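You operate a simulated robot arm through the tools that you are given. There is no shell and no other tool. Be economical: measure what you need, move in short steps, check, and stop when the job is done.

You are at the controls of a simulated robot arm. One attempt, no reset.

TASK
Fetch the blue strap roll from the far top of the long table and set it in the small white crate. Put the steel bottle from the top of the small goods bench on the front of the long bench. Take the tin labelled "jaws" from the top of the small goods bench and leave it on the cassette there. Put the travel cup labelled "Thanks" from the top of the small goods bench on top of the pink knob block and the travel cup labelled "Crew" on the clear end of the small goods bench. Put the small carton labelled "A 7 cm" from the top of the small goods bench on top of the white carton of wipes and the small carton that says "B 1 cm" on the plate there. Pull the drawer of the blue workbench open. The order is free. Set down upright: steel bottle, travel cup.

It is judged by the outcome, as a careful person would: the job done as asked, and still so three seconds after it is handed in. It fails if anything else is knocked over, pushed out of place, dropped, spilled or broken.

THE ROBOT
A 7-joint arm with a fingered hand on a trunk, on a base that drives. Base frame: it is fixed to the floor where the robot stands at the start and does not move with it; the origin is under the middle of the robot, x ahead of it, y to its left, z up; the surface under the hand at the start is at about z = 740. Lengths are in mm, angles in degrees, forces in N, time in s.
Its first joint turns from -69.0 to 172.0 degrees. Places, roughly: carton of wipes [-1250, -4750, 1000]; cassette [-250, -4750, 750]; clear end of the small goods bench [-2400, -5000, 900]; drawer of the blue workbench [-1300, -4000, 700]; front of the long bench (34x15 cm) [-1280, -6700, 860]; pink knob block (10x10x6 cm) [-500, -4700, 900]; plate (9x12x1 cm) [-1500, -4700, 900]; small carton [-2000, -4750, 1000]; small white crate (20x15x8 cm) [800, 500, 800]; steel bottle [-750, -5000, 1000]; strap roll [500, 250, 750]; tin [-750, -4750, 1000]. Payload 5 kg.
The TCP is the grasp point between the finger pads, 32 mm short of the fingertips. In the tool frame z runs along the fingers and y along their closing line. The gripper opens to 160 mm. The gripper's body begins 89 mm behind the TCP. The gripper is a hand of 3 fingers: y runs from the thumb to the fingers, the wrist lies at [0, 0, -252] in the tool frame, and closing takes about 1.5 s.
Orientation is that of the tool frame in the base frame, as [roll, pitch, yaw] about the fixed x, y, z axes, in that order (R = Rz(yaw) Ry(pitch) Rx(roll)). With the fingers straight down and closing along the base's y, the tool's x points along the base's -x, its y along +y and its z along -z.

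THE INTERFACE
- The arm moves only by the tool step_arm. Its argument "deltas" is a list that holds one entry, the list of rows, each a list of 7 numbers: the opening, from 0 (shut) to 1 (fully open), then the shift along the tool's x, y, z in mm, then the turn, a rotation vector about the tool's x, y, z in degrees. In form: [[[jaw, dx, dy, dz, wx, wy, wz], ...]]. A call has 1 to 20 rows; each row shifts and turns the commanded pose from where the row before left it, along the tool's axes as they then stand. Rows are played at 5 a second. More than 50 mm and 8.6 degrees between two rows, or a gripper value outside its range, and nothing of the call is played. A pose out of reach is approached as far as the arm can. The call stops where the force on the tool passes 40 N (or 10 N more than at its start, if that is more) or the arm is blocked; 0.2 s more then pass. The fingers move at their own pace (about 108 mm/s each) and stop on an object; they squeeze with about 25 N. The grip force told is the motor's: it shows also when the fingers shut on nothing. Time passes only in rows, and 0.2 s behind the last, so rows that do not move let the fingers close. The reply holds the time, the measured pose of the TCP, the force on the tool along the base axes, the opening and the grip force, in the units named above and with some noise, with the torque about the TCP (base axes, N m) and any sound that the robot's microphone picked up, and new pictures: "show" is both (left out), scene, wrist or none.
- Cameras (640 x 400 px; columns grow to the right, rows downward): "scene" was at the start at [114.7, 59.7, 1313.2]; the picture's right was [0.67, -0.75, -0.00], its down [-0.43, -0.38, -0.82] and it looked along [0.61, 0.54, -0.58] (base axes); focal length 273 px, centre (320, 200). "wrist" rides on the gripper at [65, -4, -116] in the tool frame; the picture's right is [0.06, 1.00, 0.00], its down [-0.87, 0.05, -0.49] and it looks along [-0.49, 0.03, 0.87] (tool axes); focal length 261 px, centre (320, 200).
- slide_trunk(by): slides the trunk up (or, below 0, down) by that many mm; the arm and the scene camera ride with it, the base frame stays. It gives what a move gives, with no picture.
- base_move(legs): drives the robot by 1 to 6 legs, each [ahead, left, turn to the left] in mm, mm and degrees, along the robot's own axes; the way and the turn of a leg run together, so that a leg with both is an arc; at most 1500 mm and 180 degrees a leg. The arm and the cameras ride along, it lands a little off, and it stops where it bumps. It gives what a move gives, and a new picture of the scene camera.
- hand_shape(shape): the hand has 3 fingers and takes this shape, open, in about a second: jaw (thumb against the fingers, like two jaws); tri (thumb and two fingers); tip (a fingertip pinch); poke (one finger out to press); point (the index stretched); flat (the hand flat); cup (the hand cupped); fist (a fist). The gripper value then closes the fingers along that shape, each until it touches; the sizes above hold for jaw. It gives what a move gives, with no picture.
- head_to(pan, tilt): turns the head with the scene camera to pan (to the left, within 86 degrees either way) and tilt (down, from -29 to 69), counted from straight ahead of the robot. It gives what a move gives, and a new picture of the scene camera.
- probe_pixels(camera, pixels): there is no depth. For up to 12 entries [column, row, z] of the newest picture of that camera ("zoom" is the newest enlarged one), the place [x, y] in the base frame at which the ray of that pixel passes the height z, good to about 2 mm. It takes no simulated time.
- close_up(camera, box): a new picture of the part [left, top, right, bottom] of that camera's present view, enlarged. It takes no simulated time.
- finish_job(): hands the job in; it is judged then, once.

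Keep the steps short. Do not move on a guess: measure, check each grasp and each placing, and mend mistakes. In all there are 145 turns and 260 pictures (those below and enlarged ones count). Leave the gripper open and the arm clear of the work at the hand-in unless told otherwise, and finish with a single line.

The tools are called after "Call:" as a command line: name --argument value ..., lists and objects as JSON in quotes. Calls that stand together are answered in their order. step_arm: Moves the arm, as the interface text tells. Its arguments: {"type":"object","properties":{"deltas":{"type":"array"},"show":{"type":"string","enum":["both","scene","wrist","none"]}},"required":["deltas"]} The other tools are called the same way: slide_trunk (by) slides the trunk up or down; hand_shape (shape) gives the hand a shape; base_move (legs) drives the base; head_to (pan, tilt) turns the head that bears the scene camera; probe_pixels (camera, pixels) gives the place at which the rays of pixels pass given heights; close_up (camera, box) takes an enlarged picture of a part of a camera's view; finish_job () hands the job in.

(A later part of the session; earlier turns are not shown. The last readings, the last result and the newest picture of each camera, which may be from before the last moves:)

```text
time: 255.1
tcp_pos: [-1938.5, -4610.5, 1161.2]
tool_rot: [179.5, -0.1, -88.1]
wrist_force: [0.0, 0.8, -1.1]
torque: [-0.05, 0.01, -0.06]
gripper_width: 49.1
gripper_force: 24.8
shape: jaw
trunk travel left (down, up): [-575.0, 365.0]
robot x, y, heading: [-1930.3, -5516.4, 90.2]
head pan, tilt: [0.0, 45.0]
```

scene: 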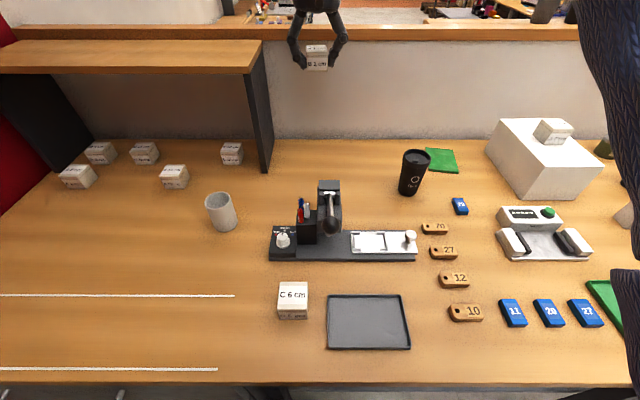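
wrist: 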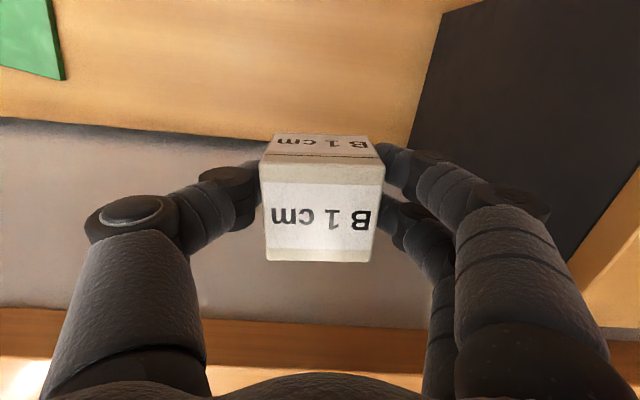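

Held. Plate centre is ≈(-1539,-4675). Drive right 400.

Call:
base_move --legs '[[0, -400, 0]]'

Call:
close_up --camera "scene" --box '[240, 100, 400, 200]'

```text
time: 257.6
tcp_pos: [-1533.0, -4611.9, 1161.9]
tool_rot: [179.5, -0.1, -88.1]
wrist_force: [0.4, 0.1, -2.2]
torque: [-0.04, 0.0, -0.01]
gripper_width: 49.3
gripper_force: 25.1
shape: jaw
trunk travel left (down, up): [-575.0, 365.0]
robot x, y, heading: [-1527.8, -5522.2, 90.3]
head pan, tilt: [0.0, 45.0]
```

scene: 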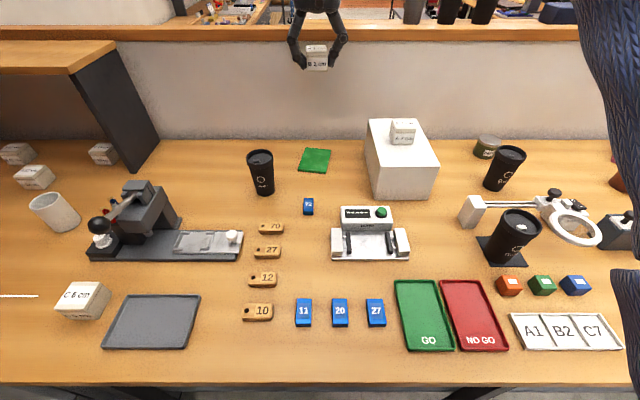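

```text
4.00 times, centred on (320, 150) of scene
```

zoom: 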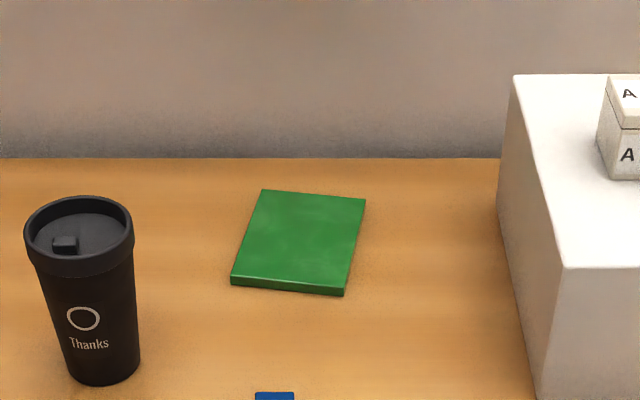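

Call:
probe_pixels --camera "zoom" --pixels '[[262, 190, 868], [366, 199, 868], [345, 290, 868], [231, 281, 868], [515, 100, 976]]'

```text
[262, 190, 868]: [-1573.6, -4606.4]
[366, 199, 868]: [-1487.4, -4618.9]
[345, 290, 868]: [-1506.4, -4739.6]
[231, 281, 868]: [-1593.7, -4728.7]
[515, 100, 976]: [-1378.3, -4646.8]
```

Call:
step_arm --deltas '[[[0, 30.5, 4.5, 0, 0, 0, 0], [0, 30.5, 4.5, 0, 0, 0, 0], [0, 0, 0, 45, 0, 0, 0], [0, 0, 0, 45, 0, 0, 0], [0, 0, 0, 45, 0, 0, 0], [0, 0, 0, 45, 0, 0, 0], [0, 0, 0, 45, 0, 0, 0], [0, 0, 0, 20, 0, 0, 0], [0, 0, 0, 0, 0, 0, 0]]]'

Call:
close_up --camera "scene" --box '[240, 100, 400, 200]'

```text
time: 259.6
tcp_pos: [-1541.3, -4673.7, 916.5]
tool_rot: [179.5, 0.0, -88.2]
wrist_force: [0.1, 0.4, -0.9]
torque: [-0.03, 0.03, 0.01]
gripper_width: 49.2
gripper_force: 24.8
shape: jaw
trunk travel left (down, up): [-575.0, 365.0]
robot x, y, heading: [-1525.0, -5522.5, 90.2]
head pan, tilt: [0.0, 45.0]
```

scene: 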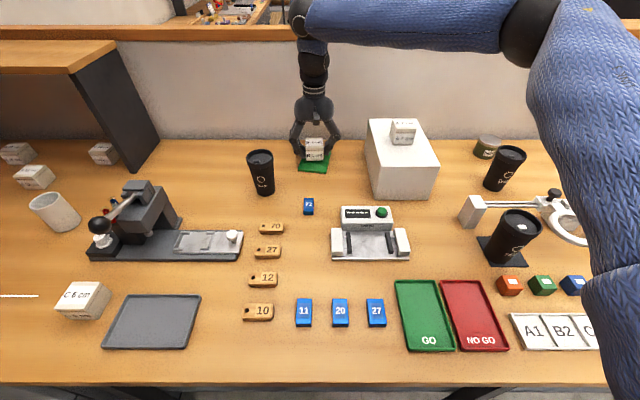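
wrist: 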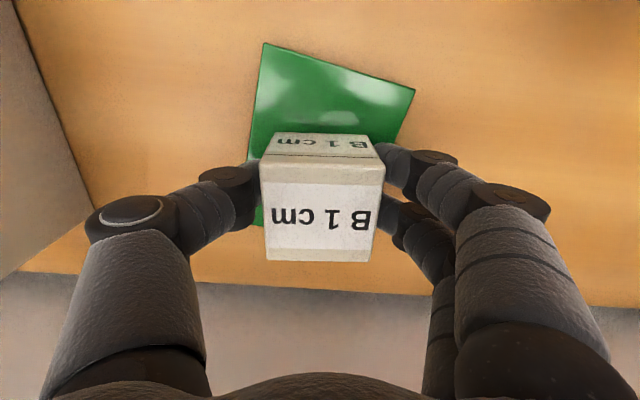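

```text
4.00 times, centred on (320, 150) of scene
```

zoom: 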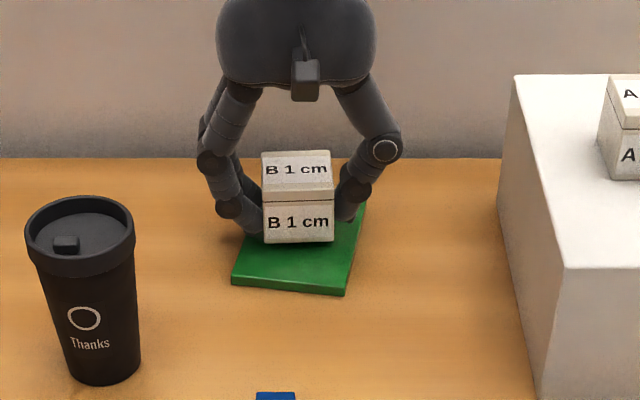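

Call:
step_arm --deltas '[[[0, 3, 0, 5, 0, 0, 0], [0, 0, 0, 3, 0, 0, 0], [0, 0, 0, 2, 0, 0, 0], [0, 0, 0, 0, 0, 0, 0]]]' --show "none"

```text
time: 260.6
tcp_pos: [-1542.9, -4676.3, 907.0]
tool_rot: [179.5, 0.1, -88.3]
wrist_force: [-0.2, 0.3, -0.4]
torque: [0.03, 0.01, 0.01]
gripper_width: 49.1
gripper_force: 25.1
shape: jaw
trunk travel left (down, up): [-575.0, 365.0]
robot x, y, heading: [-1527.5, -5518.7, 90.3]
head pan, tilt: [0.0, 45.0]
```

Call:
step_arm --deltas '[[[0, 0, 0, 2, 0, 0, 0], [0, 0, 0, 1, 0, 0, 0], [0, 0, 0, 0, 0, 0, 0]]]' --show "none"

```text
time: 261.4
tcp_pos: [-1542.6, -4676.7, 905.3]
tool_rot: [179.4, 0.1, -88.2]
wrist_force: [0.0, 1.7, 15.2]
torque: [0.0, 0.02, -0.01]
gripper_width: 49.1
gripper_force: 25.0
shape: jaw
trunk travel left (down, up): [-575.0, 365.0]
robot x, y, heading: [-1523.9, -5524.0, 90.0]
head pan, tilt: [0.0, 45.0]
```

Contact. Release and lift.

Call:
step_arm --deltas '[[[0.35, 0, 0, -1, 0, 0, 0], [0.5, 0, 0, 0, 0, 0, 0], [0.6, 0, 0, 0, 0, 0, 0], [0.6, 0, 0, 0, 0, 0, 0], [0.6, 0, 0, -40, 0, 0, 0], [0.6, 0, 0, -45, 0, 0, 0], [0.6, 0, 0, -45, 0, 0, 0], [0.75, 0, 0, -45, 0, 0, 0], [0.75, 0, 0, -45, 0, 0, 0], [0.9, 0, 0, -40, 0, 0, 0]]]' --show "wrist"

Call:
close_up --camera "scene" --box '[240, 100, 400, 200]'

```text
time: 263.6
tcp_pos: [-1539.4, -4679.8, 1164.5]
tool_rot: [179.5, -0.1, -88.1]
wrist_force: [0.1, -0.6, -0.6]
torque: [0.03, -0.01, 0.02]
gripper_width: 143.5
gripper_force: 0.0
shape: jaw
trunk travel left (down, up): [-575.0, 365.0]
robot x, y, heading: [-1523.7, -5523.9, 89.9]
head pan, tilt: [0.0, 45.0]
```

wrist: 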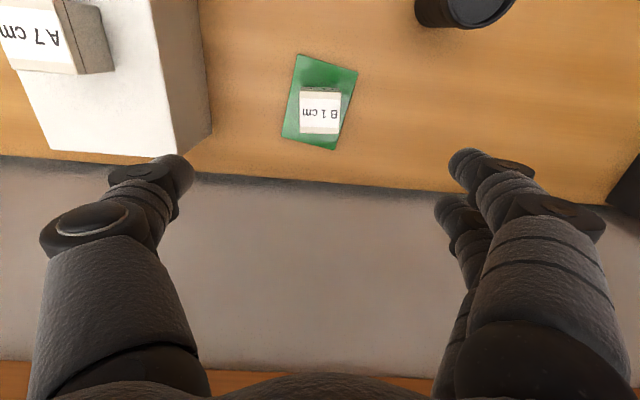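

```text
4.00 times, centred on (320, 150) of scene
```

zoom: 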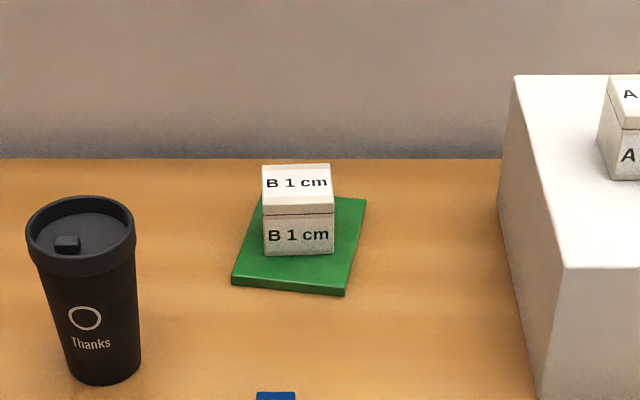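

B 1 cm is on the plate. Now measure the Thanks cup.

Call:
probe_pixels --camera "zoom" --pixels '[[108, 384, 858], [70, 365, 866], [141, 365, 866], [80, 235, 1000], [80, 235, 1020], [80, 196, 1000], [25, 235, 1000], [134, 235, 1000]]'

Call:
base_move --legs '[[-20, 150, 0]]'

Call:
step_arm --deltas '[[[0.9, 45, 0, -10, 0, 0, 0], [0.9, 45, 0, -10, 0, 0, 0], [0.9, 0, 0, 0, 0, 0, 0]]]' --show "wrist"

Call:
close_up --camera "scene" --box '[240, 100, 400, 200]'

```text
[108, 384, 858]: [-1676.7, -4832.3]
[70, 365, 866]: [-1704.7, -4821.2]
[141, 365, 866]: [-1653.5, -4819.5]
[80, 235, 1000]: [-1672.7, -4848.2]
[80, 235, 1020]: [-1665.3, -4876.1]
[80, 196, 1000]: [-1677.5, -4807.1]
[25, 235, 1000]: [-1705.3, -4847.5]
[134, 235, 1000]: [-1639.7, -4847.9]
```

```text
time: 265.0
tcp_pos: [-1692.4, -4699.2, 1164.3]
tool_rot: [179.5, 0.1, -88.1]
wrist_force: [-0.2, 0.4, -0.7]
torque: [0.03, -0.07, -0.06]
gripper_width: 143.7
gripper_force: 0.1
shape: jaw
trunk travel left (down, up): [-575.0, 365.0]
robot x, y, heading: [-1672.4, -5544.0, 90.0]
head pan, tilt: [0.0, 45.0]
```

scene: 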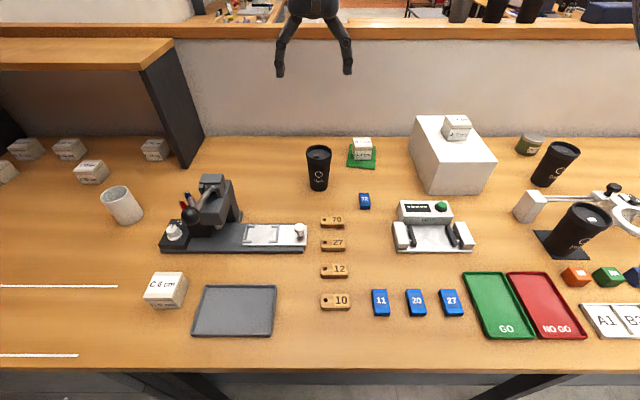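

```text
time: 265.8
tcp_pos: [-1686.5, -4788.9, 1183.9]
tool_rot: [179.5, 0.0, -88.2]
wrist_force: [0.5, 0.1, 0.1]
torque: [-0.02, -0.01, 0.0]
gripper_width: 143.9
gripper_force: 0.0
shape: jaw
trunk travel left (down, up): [-575.0, 365.0]
robot x, y, heading: [-1676.5, -5542.0, 90.0]
head pan, tilt: [0.0, 45.0]
```

wrist: 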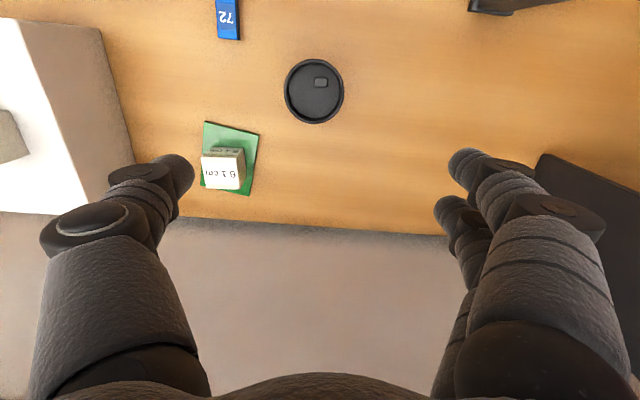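

```text
4.00 times, centred on (320, 150) of scene
```

zoom: 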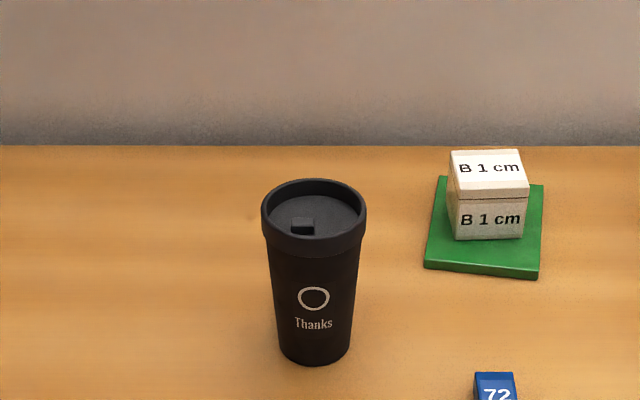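

Call:
probe_pixels --camera "zoom" --pixels '[[314, 210, 980], [314, 210, 1000], [261, 212, 990], [368, 212, 990], [313, 365, 858], [275, 340, 870], [353, 340, 870]]'

Call:
probe_pixels --camera "wrist" --pixels '[[314, 91, 980], [314, 91, 1000], [284, 91, 990], [344, 91, 990]]'

```text
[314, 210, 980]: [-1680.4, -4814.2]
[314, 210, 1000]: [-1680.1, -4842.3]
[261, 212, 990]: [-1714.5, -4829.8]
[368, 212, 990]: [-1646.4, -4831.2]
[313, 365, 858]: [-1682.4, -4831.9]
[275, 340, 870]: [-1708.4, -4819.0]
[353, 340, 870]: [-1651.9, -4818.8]
```

```text
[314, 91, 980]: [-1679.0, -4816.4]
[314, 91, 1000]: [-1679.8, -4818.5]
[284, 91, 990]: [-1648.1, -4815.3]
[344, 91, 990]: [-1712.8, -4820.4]
```

Cup centre is ≈(-1681,-4809), top ≈980. Descend around it.

Call:
step_arm --deltas '[[[0.75, 20, -5, 0, 0, 0, 0], [0.75, 0, 0, 45, 0, 0, 0], [0.75, 0, 0, 45, 0, 0, 0], [0.75, 0, 0, 45, 0, 0, 0], [0.75, 0, 0, 0, 0, 0, 0]]]'

```text
time: 267.0
tcp_pos: [-1685.4, -4810.6, 1051.1]
tool_rot: [179.5, 0.1, -88.2]
wrist_force: [-0.3, -1.2, 0.6]
torque: [0.02, 0.03, 0.01]
gripper_width: 120.0
gripper_force: 0.1
shape: jaw
trunk travel left (down, up): [-575.0, 365.0]
robot x, y, heading: [-1678.5, -5541.2, 90.1]
head pan, tilt: [0.0, 45.0]
```

scene: 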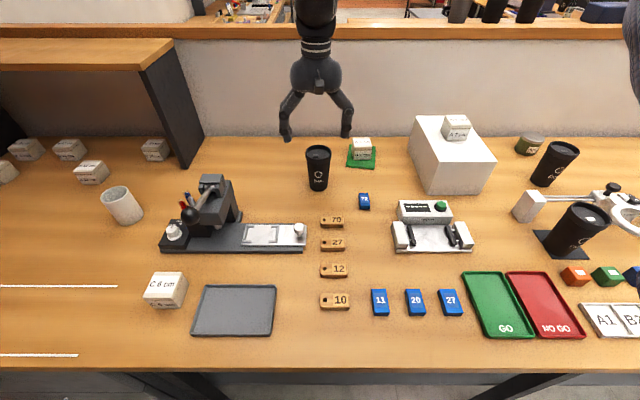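
wrist: 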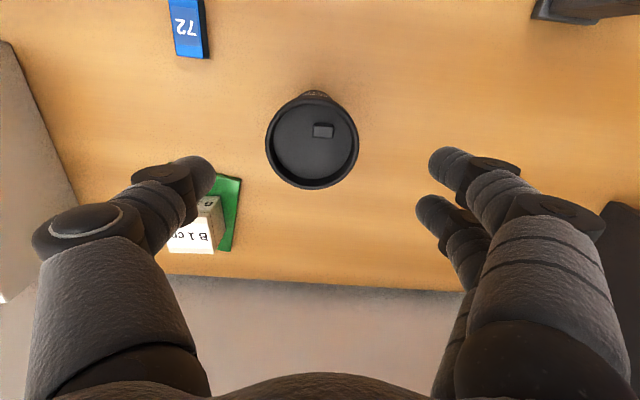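

Call:
step_arm --deltas '[[[0.75, 0, 0, 45, 0, 0, 0], [0.75, 0, 0, 45, 0, 0, 0], [0.75, 0, 0, 44, 0, 0, 0], [0.75, 0, 0, 0, 0, 0, 0], [0, 0, 0, 0, 0, 0, 0], [0, 0, 0, 0, 0, 0, 0], [0, 0, 0, 0, 0, 0, 0], [0, 0, 0, 0, 0, 0, 0], [0, 0, 0, 0, 0, 0, 0], [0, 0, 0, 0, 0, 0, 0]]]' --show "wrist"

Call:
step_arm --deltas '[[[0, 0, 0, -40, 0, 0, 0], [0, 0, 0, -45, 0, 0, 0], [0, 0, 0, -45, 0, 0, 0], [0, 0, 0, -45, 0, 0, 0], [0, 0, 0, -45, 0, 0, 0], [0, 0, 0, -45, 0, 0, 0], [0, 0, 0, 0, 0, 0, 0]]]'

Call:
close_up --camera "scene" --box '[240, 0, 400, 100]'

```text
time: 269.2
tcp_pos: [-1684.8, -4806.2, 917.2]
tool_rot: [179.5, 0.0, -88.1]
wrist_force: [0.4, 0.4, -0.4]
torque: [0.04, 0.02, -0.02]
gripper_width: 45.8
gripper_force: 10.0
shape: jaw
trunk travel left (down, up): [-575.0, 365.0]
robot x, y, heading: [-1676.0, -5543.5, 90.0]
head pan, tilt: [0.0, 45.0]
```

wrist: 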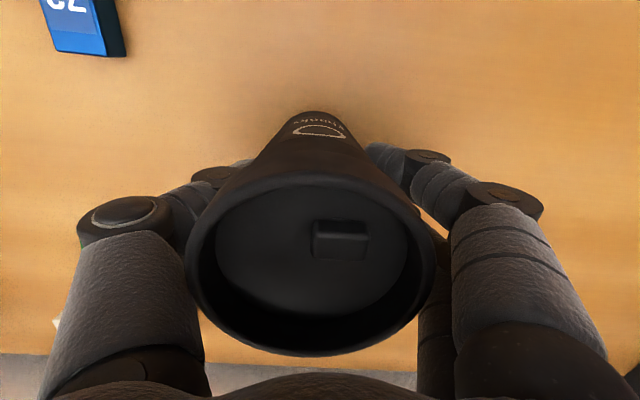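

```text
time: 270.8
tcp_pos: [-1679.5, -4808.9, 1180.7]
tool_rot: [179.6, -0.1, -88.1]
wrist_force: [0.3, -0.4, -2.6]
torque: [-0.02, 0.04, -0.02]
gripper_width: 45.6
gripper_force: 9.9
shape: jaw
trunk travel left (down, up): [-575.0, 365.0]
robot x, y, heading: [-1671.8, -5540.5, 89.8]
head pan, tilt: [0.0, 45.0]
```

scene: 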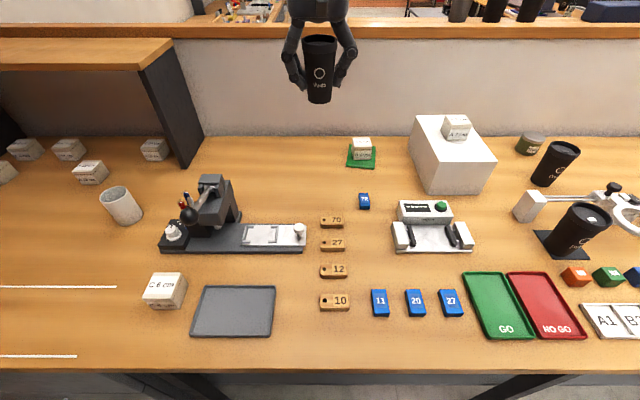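
wrist: 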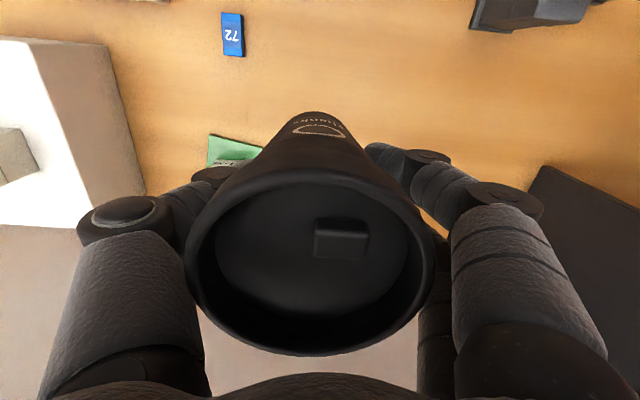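

```text
4.00 times, centred on (320, 50) of scene
```

zoom: 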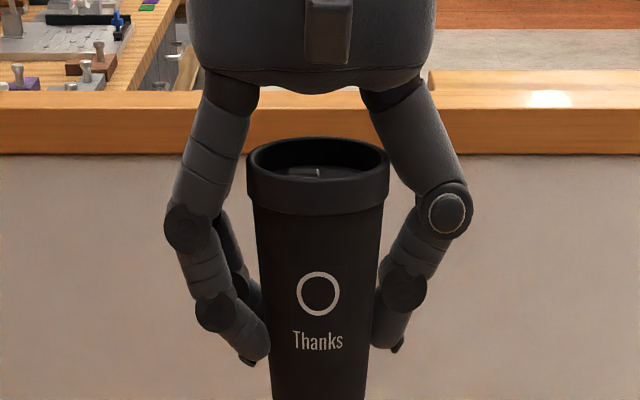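

Thanks cup held upright. Drive right 1160 to the pink block.

Call:
base_move --legs '[[0, -1165, 0]]'

Call:
close_up --camera "scene" --box '[280, 100, 400, 175]'

```text
time: 276.8
tcp_pos: [-497.9, -4809.6, 1180.5]
tool_rot: [179.4, -0.2, -88.2]
wrist_force: [-0.4, 0.0, -2.2]
torque: [0.01, 0.04, -0.03]
gripper_width: 45.9
gripper_force: 10.1
shape: jaw
trunk travel left (down, up): [-575.0, 365.0]
robot x, y, heading: [-493.5, -5539.9, 89.8]
head pan, tilt: [0.0, 45.0]
```

scene: 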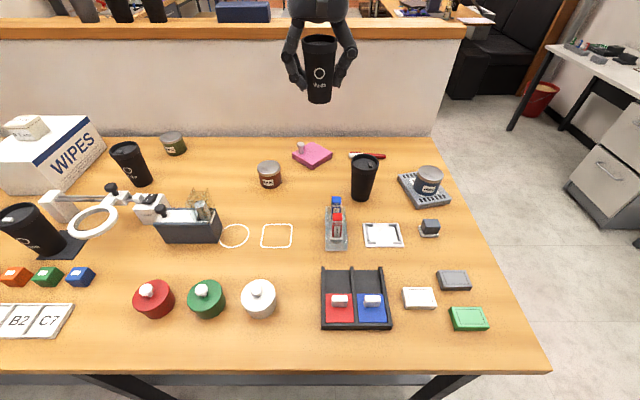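

```text
5.33 times, centred on (340, 138) of scene
```

zoom: 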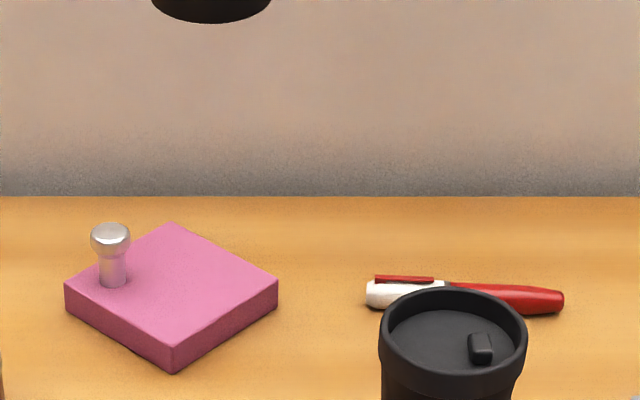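

Call:
probe_pixels --camera "zoom" --pixels '[[66, 287, 878], [173, 348, 878], [278, 281, 878], [172, 224, 878], [113, 283, 878], [130, 280, 878], [96, 280, 878], [110, 232, 918], [173, 374, 858]]'

```text
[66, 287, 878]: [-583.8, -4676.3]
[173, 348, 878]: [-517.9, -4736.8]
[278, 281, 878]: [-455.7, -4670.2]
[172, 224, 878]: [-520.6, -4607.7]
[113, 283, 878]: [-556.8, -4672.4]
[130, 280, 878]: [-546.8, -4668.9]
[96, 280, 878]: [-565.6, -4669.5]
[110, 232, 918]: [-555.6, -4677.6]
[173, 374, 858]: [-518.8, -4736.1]
```

Placing like this, the fingers would hit the knob. So I'll turn the hand 88° to close along y, leaving the knob at its narrow side.

Call:
step_arm --deltas '[[[0, 0, 0, 0, 0, 0, -8], [0, 0, 0, 0, 0, 0, -8], [0, 0, 0, 0, 0, 0, -8], [0, 0, 0, 0, 0, 0, -8], [0, 0, 0, 0, 0, 0, -8], [0, 0, 0, 0, 0, 0, -8], [0, 0, 0, 0, 0, 0, -8], [0, 0, 0, 0, 0, 0, -8], [0, 0, 0, 0, 0, 0, -8], [0, 0, 0, 0, 0, 0, -8], [0, 0, 0, 0, 0, 0, -8.2], [0, 0, 0, 0, 0, 0, 0]]]'

```text
time: 279.4
tcp_pos: [-498.4, -4810.2, 1180.7]
tool_rot: [-180.0, 0.6, 0.0]
wrist_force: [0.5, -0.6, -2.7]
torque: [0.01, 0.03, 0.03]
gripper_width: 45.8
gripper_force: 10.3
shape: jaw
trunk travel left (down, up): [-575.0, 365.0]
robot x, y, heading: [-494.2, -5540.1, 90.3]
head pan, tilt: [0.0, 45.0]
```

scene: 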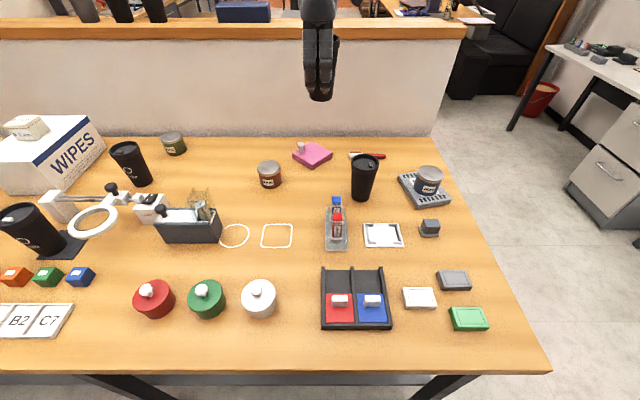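
wrist: 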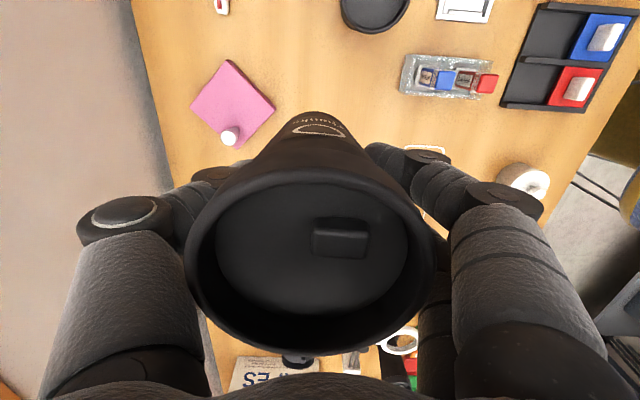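

Call:
step_arm --deltas '[[[0, 0, -34, 0, 0, 0, 0], [0, 0, -34, 0, 0, 0, 0], [0, 0, -34, 0, 0, 0, 0], [0, 0, -34, 0, 0, 0, 0], [0, 0, 0, 45, 0, 0, 0], [0, 0, 0, 45, 0, 0, 0], [0, 0, 0, 40, 0, 0, 0], [0, 0, 0, 0, 0, 0, 0]]]'

Call:
close_up --camera "scene" --box '[260, 85, 380, 175]'

```text
time: 281.2
tcp_pos: [-499.4, -4676.0, 1051.3]
tool_rot: [-179.8, 0.5, 0.0]
wrist_force: [0.5, 0.4, -1.1]
torque: [0.05, -0.04, 0.0]
gripper_width: 45.5
gripper_force: 10.3
shape: jaw
trunk travel left (down, up): [-575.0, 365.0]
robot x, y, heading: [-495.7, -5542.6, 89.9]
head pan, tilt: [0.0, 45.0]
```

scene: 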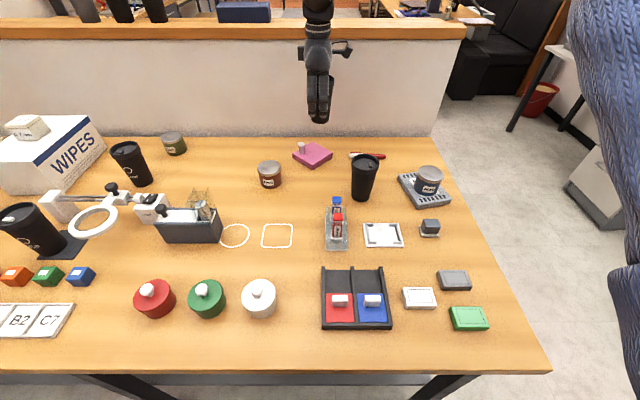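
wrist: 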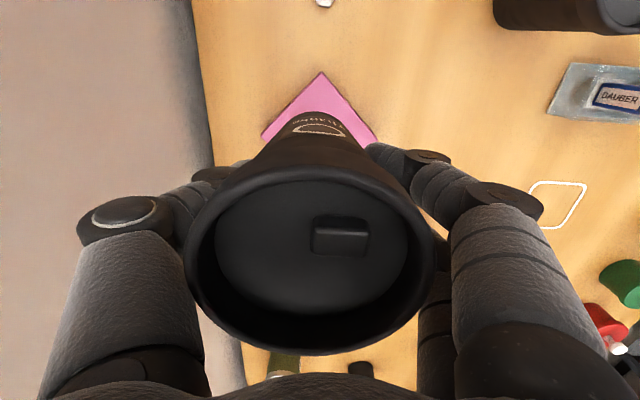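

```text
4.44 times, centred on (320, 130) of scene
```

zoom: 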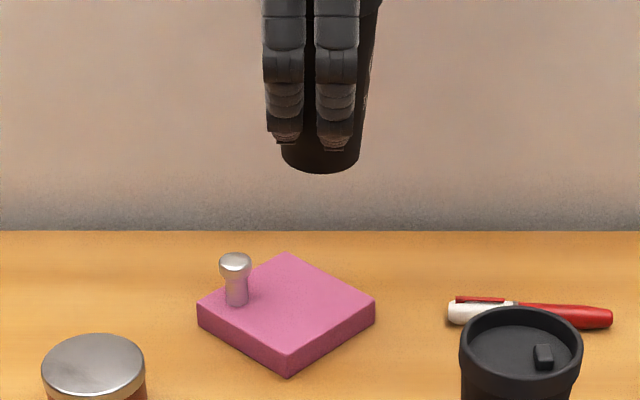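

Call:
probe_pixels --camera "zoom" --pixels '[[281, 155, 992], [360, 155, 992], [320, 173, 992], [266, 135, 1019], [252, 262, 915], [220, 262, 915]]'

```text
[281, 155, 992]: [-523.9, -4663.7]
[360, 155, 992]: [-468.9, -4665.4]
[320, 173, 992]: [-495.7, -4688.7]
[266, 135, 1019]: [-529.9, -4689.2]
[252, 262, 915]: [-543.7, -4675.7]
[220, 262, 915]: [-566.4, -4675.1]
```

Scene view shows the cup base at (-496,-4661), versus block centre (-519.5,-4673) and knob edge -544. I'll shift by (-3,-12) and lower close to the block.

Call:
step_arm --deltas '[[[0, -3, 12, 0, 0, 0, 0], [0, 0, 0, 35, 0, 0, 0], [0, 0, 0, 35, 0, 0, 0], [0, 0, 0, 31, 0, 0, 0], [0, 0, 0, 0, 0, 0, 0]]]'

Call:
close_up --camera "scene" --box '[260, 85, 380, 175]'

```text
time: 282.4
tcp_pos: [-504.9, -4687.7, 949.4]
tool_rot: [-179.9, 0.5, 0.0]
wrist_force: [0.4, -0.5, -1.3]
torque: [-0.02, -0.03, 0.02]
gripper_width: 45.6
gripper_force: 9.7
shape: jaw
trunk travel left (down, up): [-575.0, 365.0]
robot x, y, heading: [-492.7, -5540.4, 89.9]
head pan, tilt: [0.0, 45.0]
```

scene: 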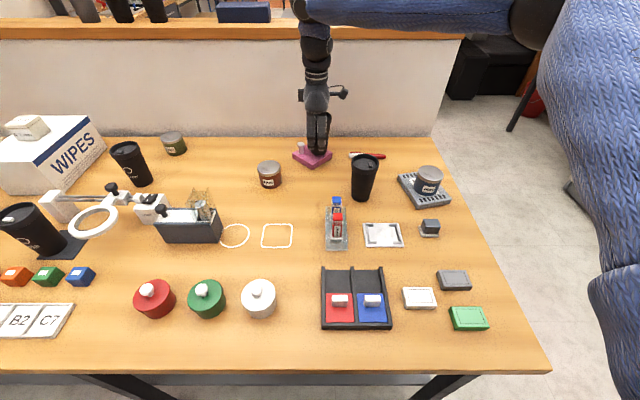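
wrist: 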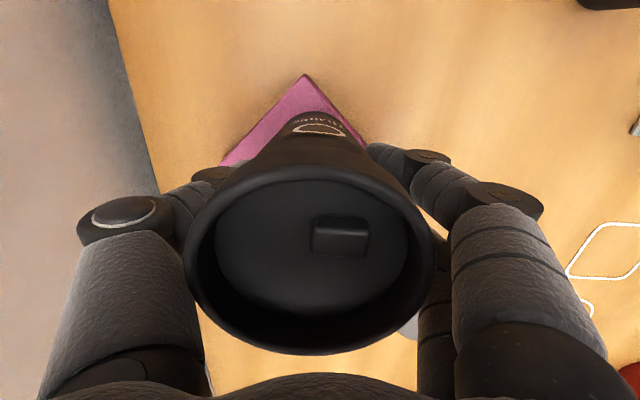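

```text
4.44 times, centred on (320, 130) of scene
```

zoom: 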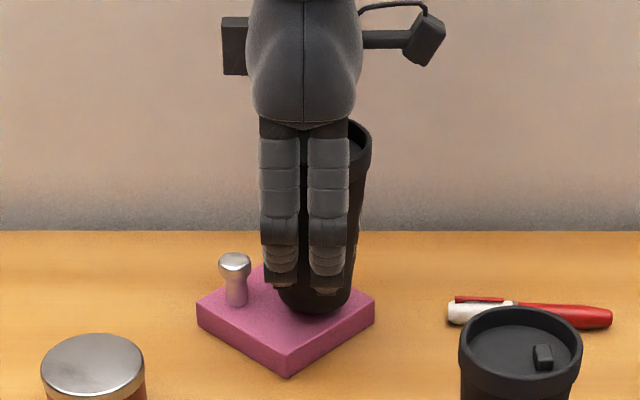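

Call:
probe_pixels --camera "zoom" --pixels '[[315, 313, 890], [315, 313, 880], [278, 295, 890], [352, 295, 890], [298, 292, 917], [330, 294, 917], [287, 358, 878], [285, 252, 878]]'

Call:
close_up --camera "wrist" --box '[180, 40, 460, 215]'

```text
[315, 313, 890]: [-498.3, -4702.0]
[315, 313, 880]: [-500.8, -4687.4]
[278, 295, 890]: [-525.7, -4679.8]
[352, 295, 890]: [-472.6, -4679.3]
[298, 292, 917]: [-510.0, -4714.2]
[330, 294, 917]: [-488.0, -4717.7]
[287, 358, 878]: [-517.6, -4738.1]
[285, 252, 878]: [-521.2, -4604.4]
```

```text
2.29 times, centred on (320, 128) of wrist
```

zoom: 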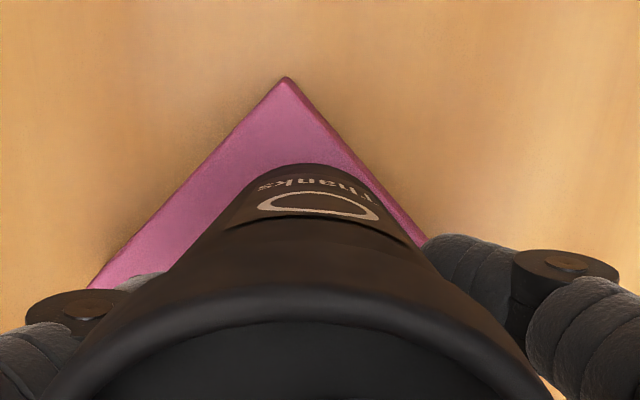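

The wrist view suggests the cup is slightly too far to -y, so I'll correct by +8 mm and lower to contact.

Call:
step_arm --deltas '[[[0, 0, -8, 0, 0, 0, 0], [0, 0, 0, 6, 0, 0, 0], [0, 0, 0, 3, 0, 0, 0], [0, 0, 0, 0, 0, 0, 0]]]' --show "wrist"

Call:
close_up --camera "scene" --box '[260, 85, 380, 175]'

```text
time: 283.4
tcp_pos: [-502.7, -4677.7, 940.6]
tool_rot: [180.0, 0.5, 0.1]
wrist_force: [0.1, 0.4, -1.7]
torque: [0.0, 0.02, -0.01]
gripper_width: 45.7
gripper_force: 10.1
shape: jaw
trunk travel left (down, up): [-575.0, 365.0]
robot x, y, heading: [-496.8, -5543.2, 89.9]
head pan, tilt: [0.0, 45.0]
```

wrist: 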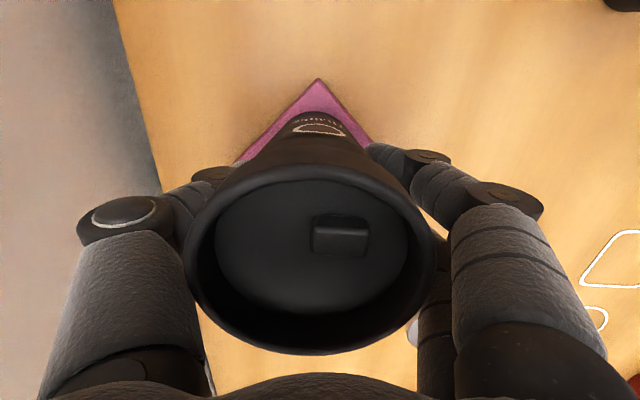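

```text
4.44 times, centred on (320, 130) of scene
```

zoom: 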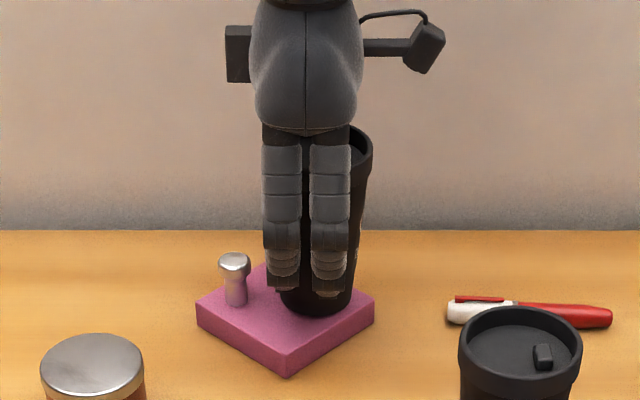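

Call:
step_arm --deltas '[[[0, -3, 0, 1, 0, 0, 0], [0, 0, 0, 2, 0, 0, 0], [0, 0, 0, 2, 0, 0, 0], [0, 0, 0, 0, 0, 0, 0]]]' --show "none"

```text
time: 284.4
tcp_pos: [-507.1, -4679.5, 937.0]
tool_rot: [-179.9, 0.5, 0.0]
wrist_force: [-0.9, 4.5, 15.9]
torque: [0.05, -0.13, -0.02]
gripper_width: 46.5
gripper_force: 10.0
shape: jaw
trunk travel left (down, up): [-575.0, 365.0]
robot x, y, heading: [-489.6, -5543.1, 90.1]
head pan, tilt: [0.0, 45.0]
```

Contact. Release slowly and lift straight up.

Call:
step_arm --deltas '[[[0.3, 0, 0, -1, 0, 0, 0], [0.33, 0, 0, 0, 0, 0, 0], [0.4, 0, 0, 0, 0, 0, 0], [0.5, 0, 0, 0, 0, 0, 0], [0.55, 0, 0, 0, 0, 0, 0], [0.55, 0, 0, 0, 0, 0, 0]]]'

Call:
close_up --camera "scene" --box '[260, 85, 380, 175]'

```text
time: 285.8
tcp_pos: [-506.3, -4678.0, 936.4]
tool_rot: [-180.0, 0.5, -0.1]
wrist_force: [-0.1, 0.2, 0.4]
torque: [-0.01, -0.02, 0.01]
gripper_width: 87.1
gripper_force: 0.2
shape: jaw
trunk travel left (down, up): [-575.0, 365.0]
robot x, y, heading: [-493.2, -5538.7, 90.1]
head pan, tilt: [0.0, 45.0]
```

scene: 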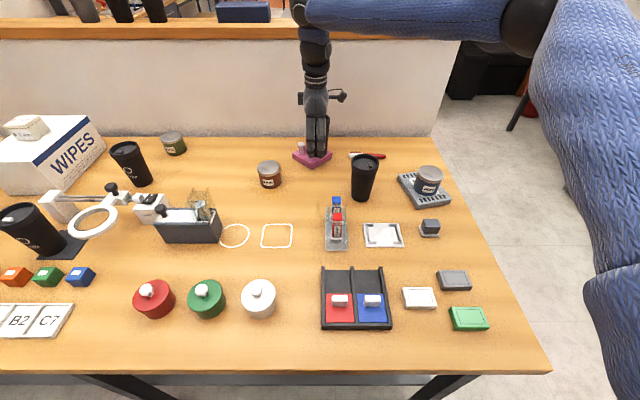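
wrist: 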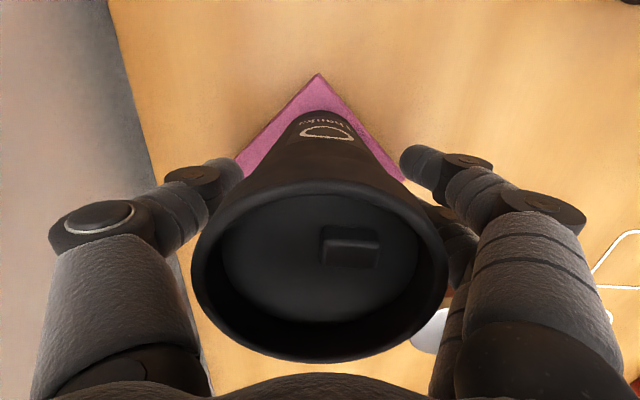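

```text
4.44 times, centred on (320, 130) of scene
```

zoom: 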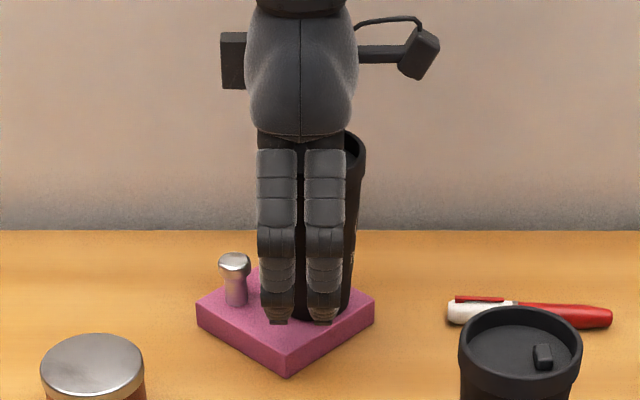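

Call:
step_arm --deltas '[[[0.62, 0, 0, 0, 0, 0, 0], [0.62, 0, 0, -10, 0, 0, 0], [0.62, 0, 0, -25, 0, 0, 0], [0.62, 0, 0, -40, 0, 0, 0], [0.62, 0, 0, -45, 0, 0, 0], [0.62, 0, 0, -45, 0, 0, 0], [0.62, 0, 0, -45, 0, 0, 0], [0.62, 0, 30, -30, 0, 0, 0], [0.62, 0, 40, 0, 0, 0, 0]]]'

Call:
close_up --camera "scene" --box '[260, 85, 380, 175]'

```text
time: 287.8
tcp_pos: [-504.4, -4748.0, 1178.1]
tool_rot: [179.9, 0.5, 0.0]
wrist_force: [0.3, 0.6, 0.0]
torque: [0.01, -0.02, 0.02]
gripper_width: 99.1
gripper_force: 0.2
shape: jaw
trunk travel left (down, up): [-575.0, 365.0]
robot x, y, heading: [-496.6, -5540.1, 90.0]
head pan, tilt: [0.0, 45.0]
```

scene: 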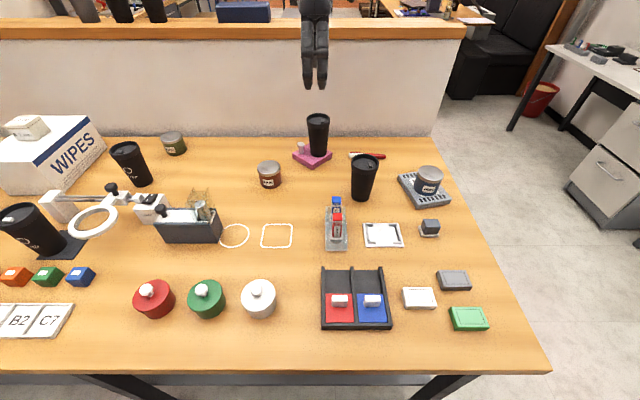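
wrist: 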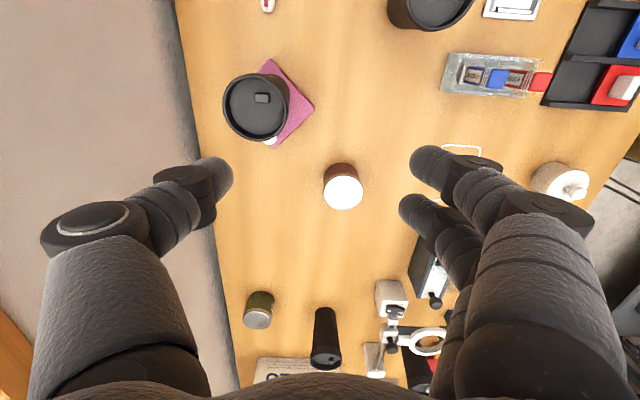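

```text
4.44 times, centred on (320, 130) of scene
```

zoom: 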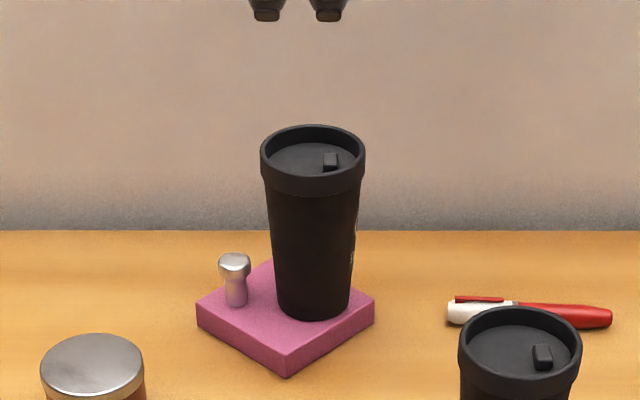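

Thanks cup stands on the pink block. I'll rotate the hand back and go to the Crew cup.

Call:
step_arm --deltas '[[[0.8, 0, 0, 0, 0, 0, 8], [0.8, 0, 0, 0, 0, 0, 8], [0.8, 0, 0, 0, 0, 0, 8], [0.8, 0, 0, 0, 0, 0, 8], [0.8, 0, 0, 0, 0, 0, 8], [0.8, 0, 0, 0, 0, 0, 8], [0.8, 0, 0, 0, 0, 0, 8], [0.8, 0, 0, 0, 0, 0, 8], [0.8, 0, 0, 0, 0, 0, 8], [0.8, 0, 0, 0, 0, 0, 8], [0.8, 0, 0, 0, 0, 0, 8.2], [0.8, 45, 0, 0, 0, 0, 0]]]' --show "none"

Call:
base_move --legs '[[0, 520, 0]]'

Call:
close_up --camera "scene" --box '[220, 90, 380, 190]'

Call:
close_up --camera "wrist" --box '[100, 0, 580, 300]'

```text
time: 290.4
tcp_pos: [-502.3, -4793.0, 1175.4]
tool_rot: [179.5, 0.1, -88.4]
wrist_force: [-0.8, -0.4, -0.5]
torque: [0.01, 0.05, 0.03]
gripper_width: 127.8
gripper_force: 0.1
shape: jaw
trunk travel left (down, up): [-575.0, 365.0]
robot x, y, heading: [-495.9, -5541.4, 90.2]
head pan, tilt: [0.0, 45.0]
```

```text
time: 293.4
tcp_pos: [-1033.2, -4789.2, 1174.0]
tool_rot: [179.5, 0.0, -88.4]
wrist_force: [-0.7, -0.5, -0.3]
torque: [-0.02, 0.01, 0.01]
gripper_width: 127.4
gripper_force: 0.2
shape: jaw
trunk travel left (down, up): [-575.0, 365.0]
robot x, y, heading: [-1027.2, -5537.9, 89.9]
head pan, tilt: [0.0, 45.0]
```

scene: 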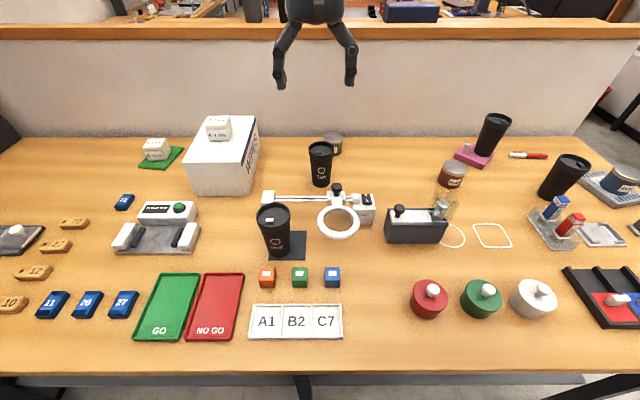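

```text
4.00 times, centred on (300, 140) of scene
```

zoom: 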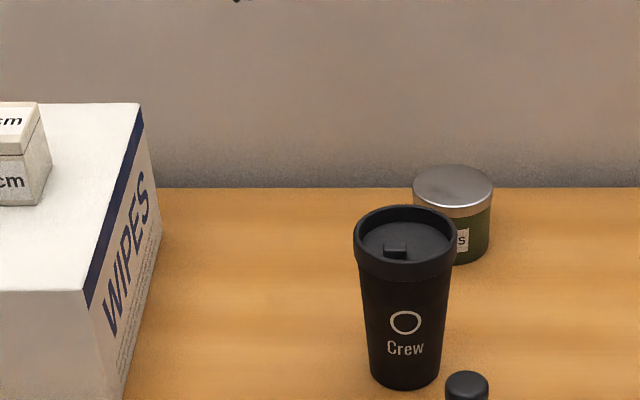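

```text
1.33 times, centred on (340, 150) of wrist
```

zoom: 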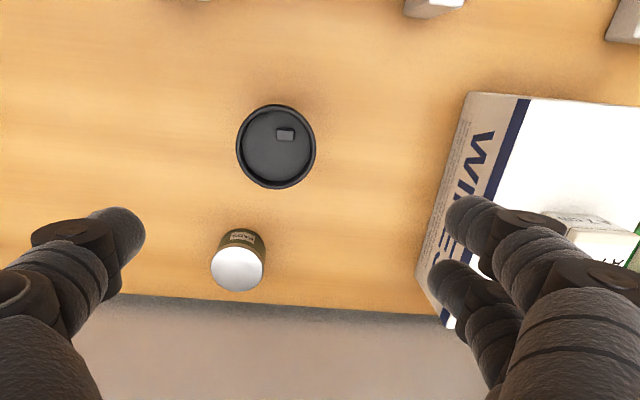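

Call:
probe_pixels --camera "wrist" --pixels '[[307, 110, 980], [278, 110, 980], [337, 110, 980]]'

Call:
probe_pixels --camera "scene" --pixels '[[321.4, 147, 980], [321, 187, 858], [336, 184, 920], [275, 197, 890], [372, 197, 890]]'

```text
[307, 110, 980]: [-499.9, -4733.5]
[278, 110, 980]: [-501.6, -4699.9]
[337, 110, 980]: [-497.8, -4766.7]
```

```text
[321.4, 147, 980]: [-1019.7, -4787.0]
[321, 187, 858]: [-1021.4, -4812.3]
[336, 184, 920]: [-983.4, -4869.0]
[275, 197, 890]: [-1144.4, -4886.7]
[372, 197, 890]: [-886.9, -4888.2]
```

Call:
step_arm --deltas '[[[0.75, 1, -12, 0, 0, 0, 0], [0.75, 0, 0, 42, 0, 0, 0], [0.75, 0, 0, 42, 0, 0, 0], [0.75, 0, 0, 42, 0, 0, 0], [0.75, 0, 0, 0, 0, 0, 0]]]'

Call:
probe_pixels --camera "scene" --pixels '[[321, 147, 980]]'

```text
time: 294.6
tcp_pos: [-1022.5, -4791.0, 1049.2]
tool_rot: [179.5, 0.1, -88.6]
wrist_force: [-0.7, 0.5, 0.6]
torque: [-0.01, -0.01, -0.01]
gripper_width: 120.3
gripper_force: 0.1
shape: jaw
trunk travel left (down, up): [-575.0, 365.0]
robot x, y, heading: [-1027.3, -5540.8, 89.4]
head pan, tilt: [0.0, 45.0]
```

scene: 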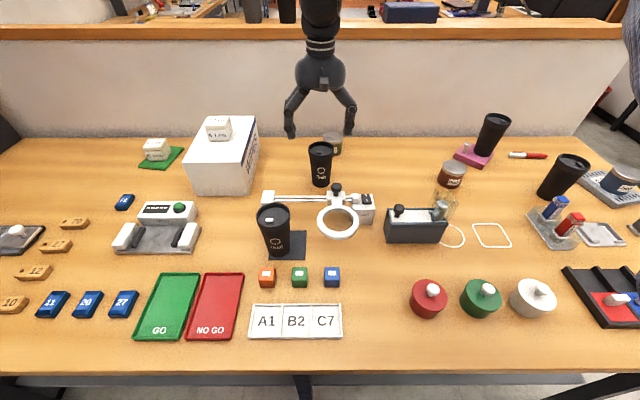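
wrist: 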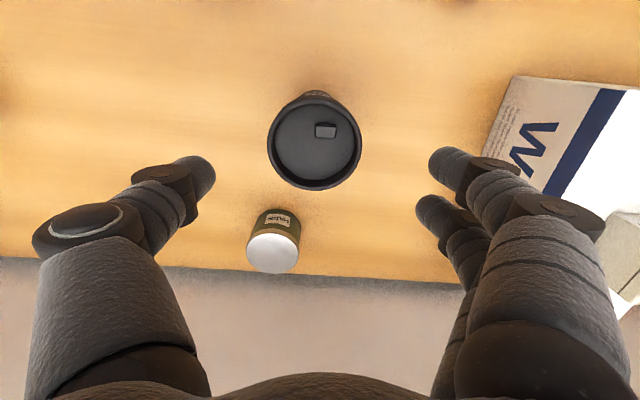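

```text
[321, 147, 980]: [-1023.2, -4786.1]
```

Same geometry as before. Descend and grip.

Call:
step_arm --deltas '[[[0.75, 1, 0, 45, 0, 0, 0], [0.75, 0, 0, 45, 0, 0, 0], [0.75, 0, 0, 43, 0, 0, 0], [0.75, 0, 0, 0, 0, 0, 0], [0, 0, 0, 0, 0, 0, 0], [0, 0, 0, 0, 0, 0, 0], [0, 0, 0, 0, 0, 0, 0], [0, 0, 0, 0, 0, 0, 0], [0, 0, 0, 0, 0, 0, 0], [0, 0, 0, 0, 0, 0, 0]]]' --show "wrist"

Call:
step_arm --deltas '[[[0, 0, 0, -40, 0, 0, 0], [0, 0, 0, -45, 0, 0, 0], [0, 0, 0, -45, 0, 0, 0], [0, 0, 0, -45, 0, 0, 0], [0, 0, 0, -45, 0, 0, 0], [0, 0, 0, -45, 0, 0, 0], [0, 0, 0, 0, 0, 0, 0]]]' --show "scene"

```text
time: 296.9
tcp_pos: [-1023.8, -4791.1, 915.9]
tool_rot: [179.5, 0.0, -88.5]
wrist_force: [-1.5, -0.1, 1.5]
torque: [-0.05, 0.15, 0.0]
gripper_width: 46.5
gripper_force: 10.1
shape: jaw
trunk travel left (down, up): [-575.0, 365.0]
robot x, y, heading: [-1024.6, -5539.4, 89.7]
head pan, tilt: [0.0, 45.0]
```

wrist: 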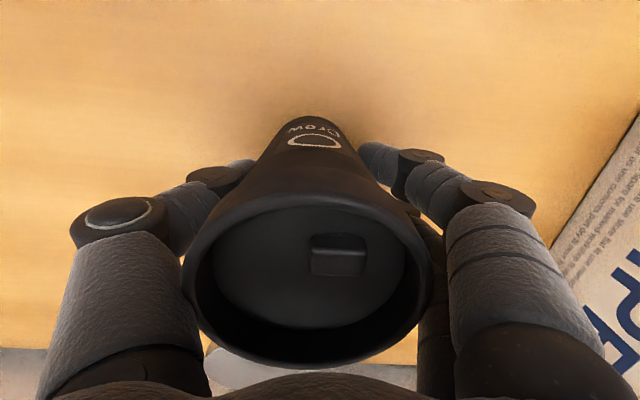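

```text
time: 298.4
tcp_pos: [-1021.7, -4791.7, 1180.1]
tool_rot: [179.4, -0.1, -88.5]
wrist_force: [-0.8, 0.8, -2.2]
torque: [-0.04, 0.04, 0.01]
gripper_width: 46.1
gripper_force: 9.8
shape: jaw
trunk travel left (down, up): [-575.0, 365.0]
robot x, y, heading: [-1025.2, -5536.8, 89.8]
head pan, tilt: [0.0, 45.0]
```

scene: 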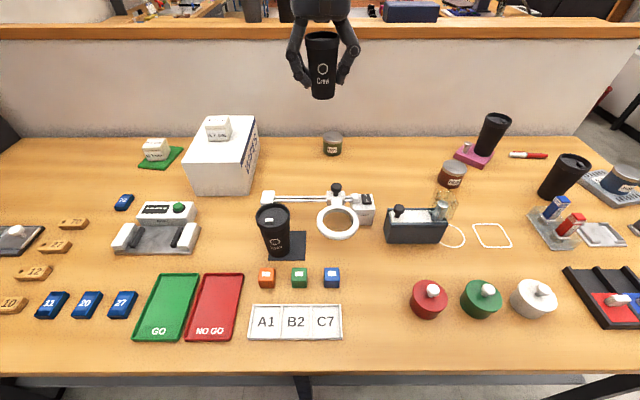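

Crew cup held. Retract to y≈-5000, then drive left to x≈-2400.

Call:
step_arm --deltas '[[[0, 42, 0, 0, 0, 0, 0], [0, 42, 0, 0, 0, 0, 0], [0, 42, 0, 0, 0, 0, 0], [0, 42, 0, 0, 0, 0, 0], [0, 42, 0, 0, 0, 0, 0], [0, 0, 0, 0, 0, 0, 0]]]' --show "none"

Call:
base_move --legs '[[0, 1375, 0]]'

```text
time: 299.9
tcp_pos: [-1014.4, -5002.1, 1180.8]
tool_rot: [179.4, 0.0, -88.5]
wrist_force: [0.0, 0.5, -3.0]
torque: [-0.03, 0.01, -0.03]
gripper_width: 46.2
gripper_force: 10.4
shape: jaw
trunk travel left (down, up): [-575.0, 365.0]
robot x, y, heading: [-1031.5, -5540.7, 89.6]
head pan, tilt: [0.0, 45.0]
```

```text
time: 306.7
tcp_pos: [-2382.7, -4998.6, 1180.6]
tool_rot: [179.6, 0.0, -89.4]
wrist_force: [0.3, -0.4, -2.1]
torque: [0.0, -0.03, 0.0]
gripper_width: 46.2
gripper_force: 10.1
shape: jaw
trunk travel left (down, up): [-575.0, 365.0]
robot x, y, heading: [-2405.5, -5536.9, 88.7]
head pan, tilt: [0.0, 45.0]
stopped in leg 1: the robot was blocked; the commanded pose is now the measured one
```

scene: 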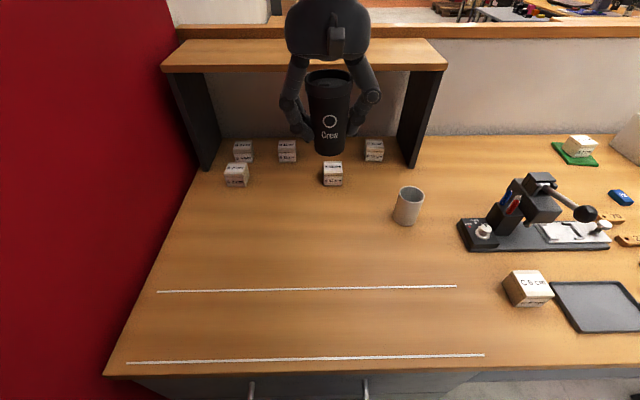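

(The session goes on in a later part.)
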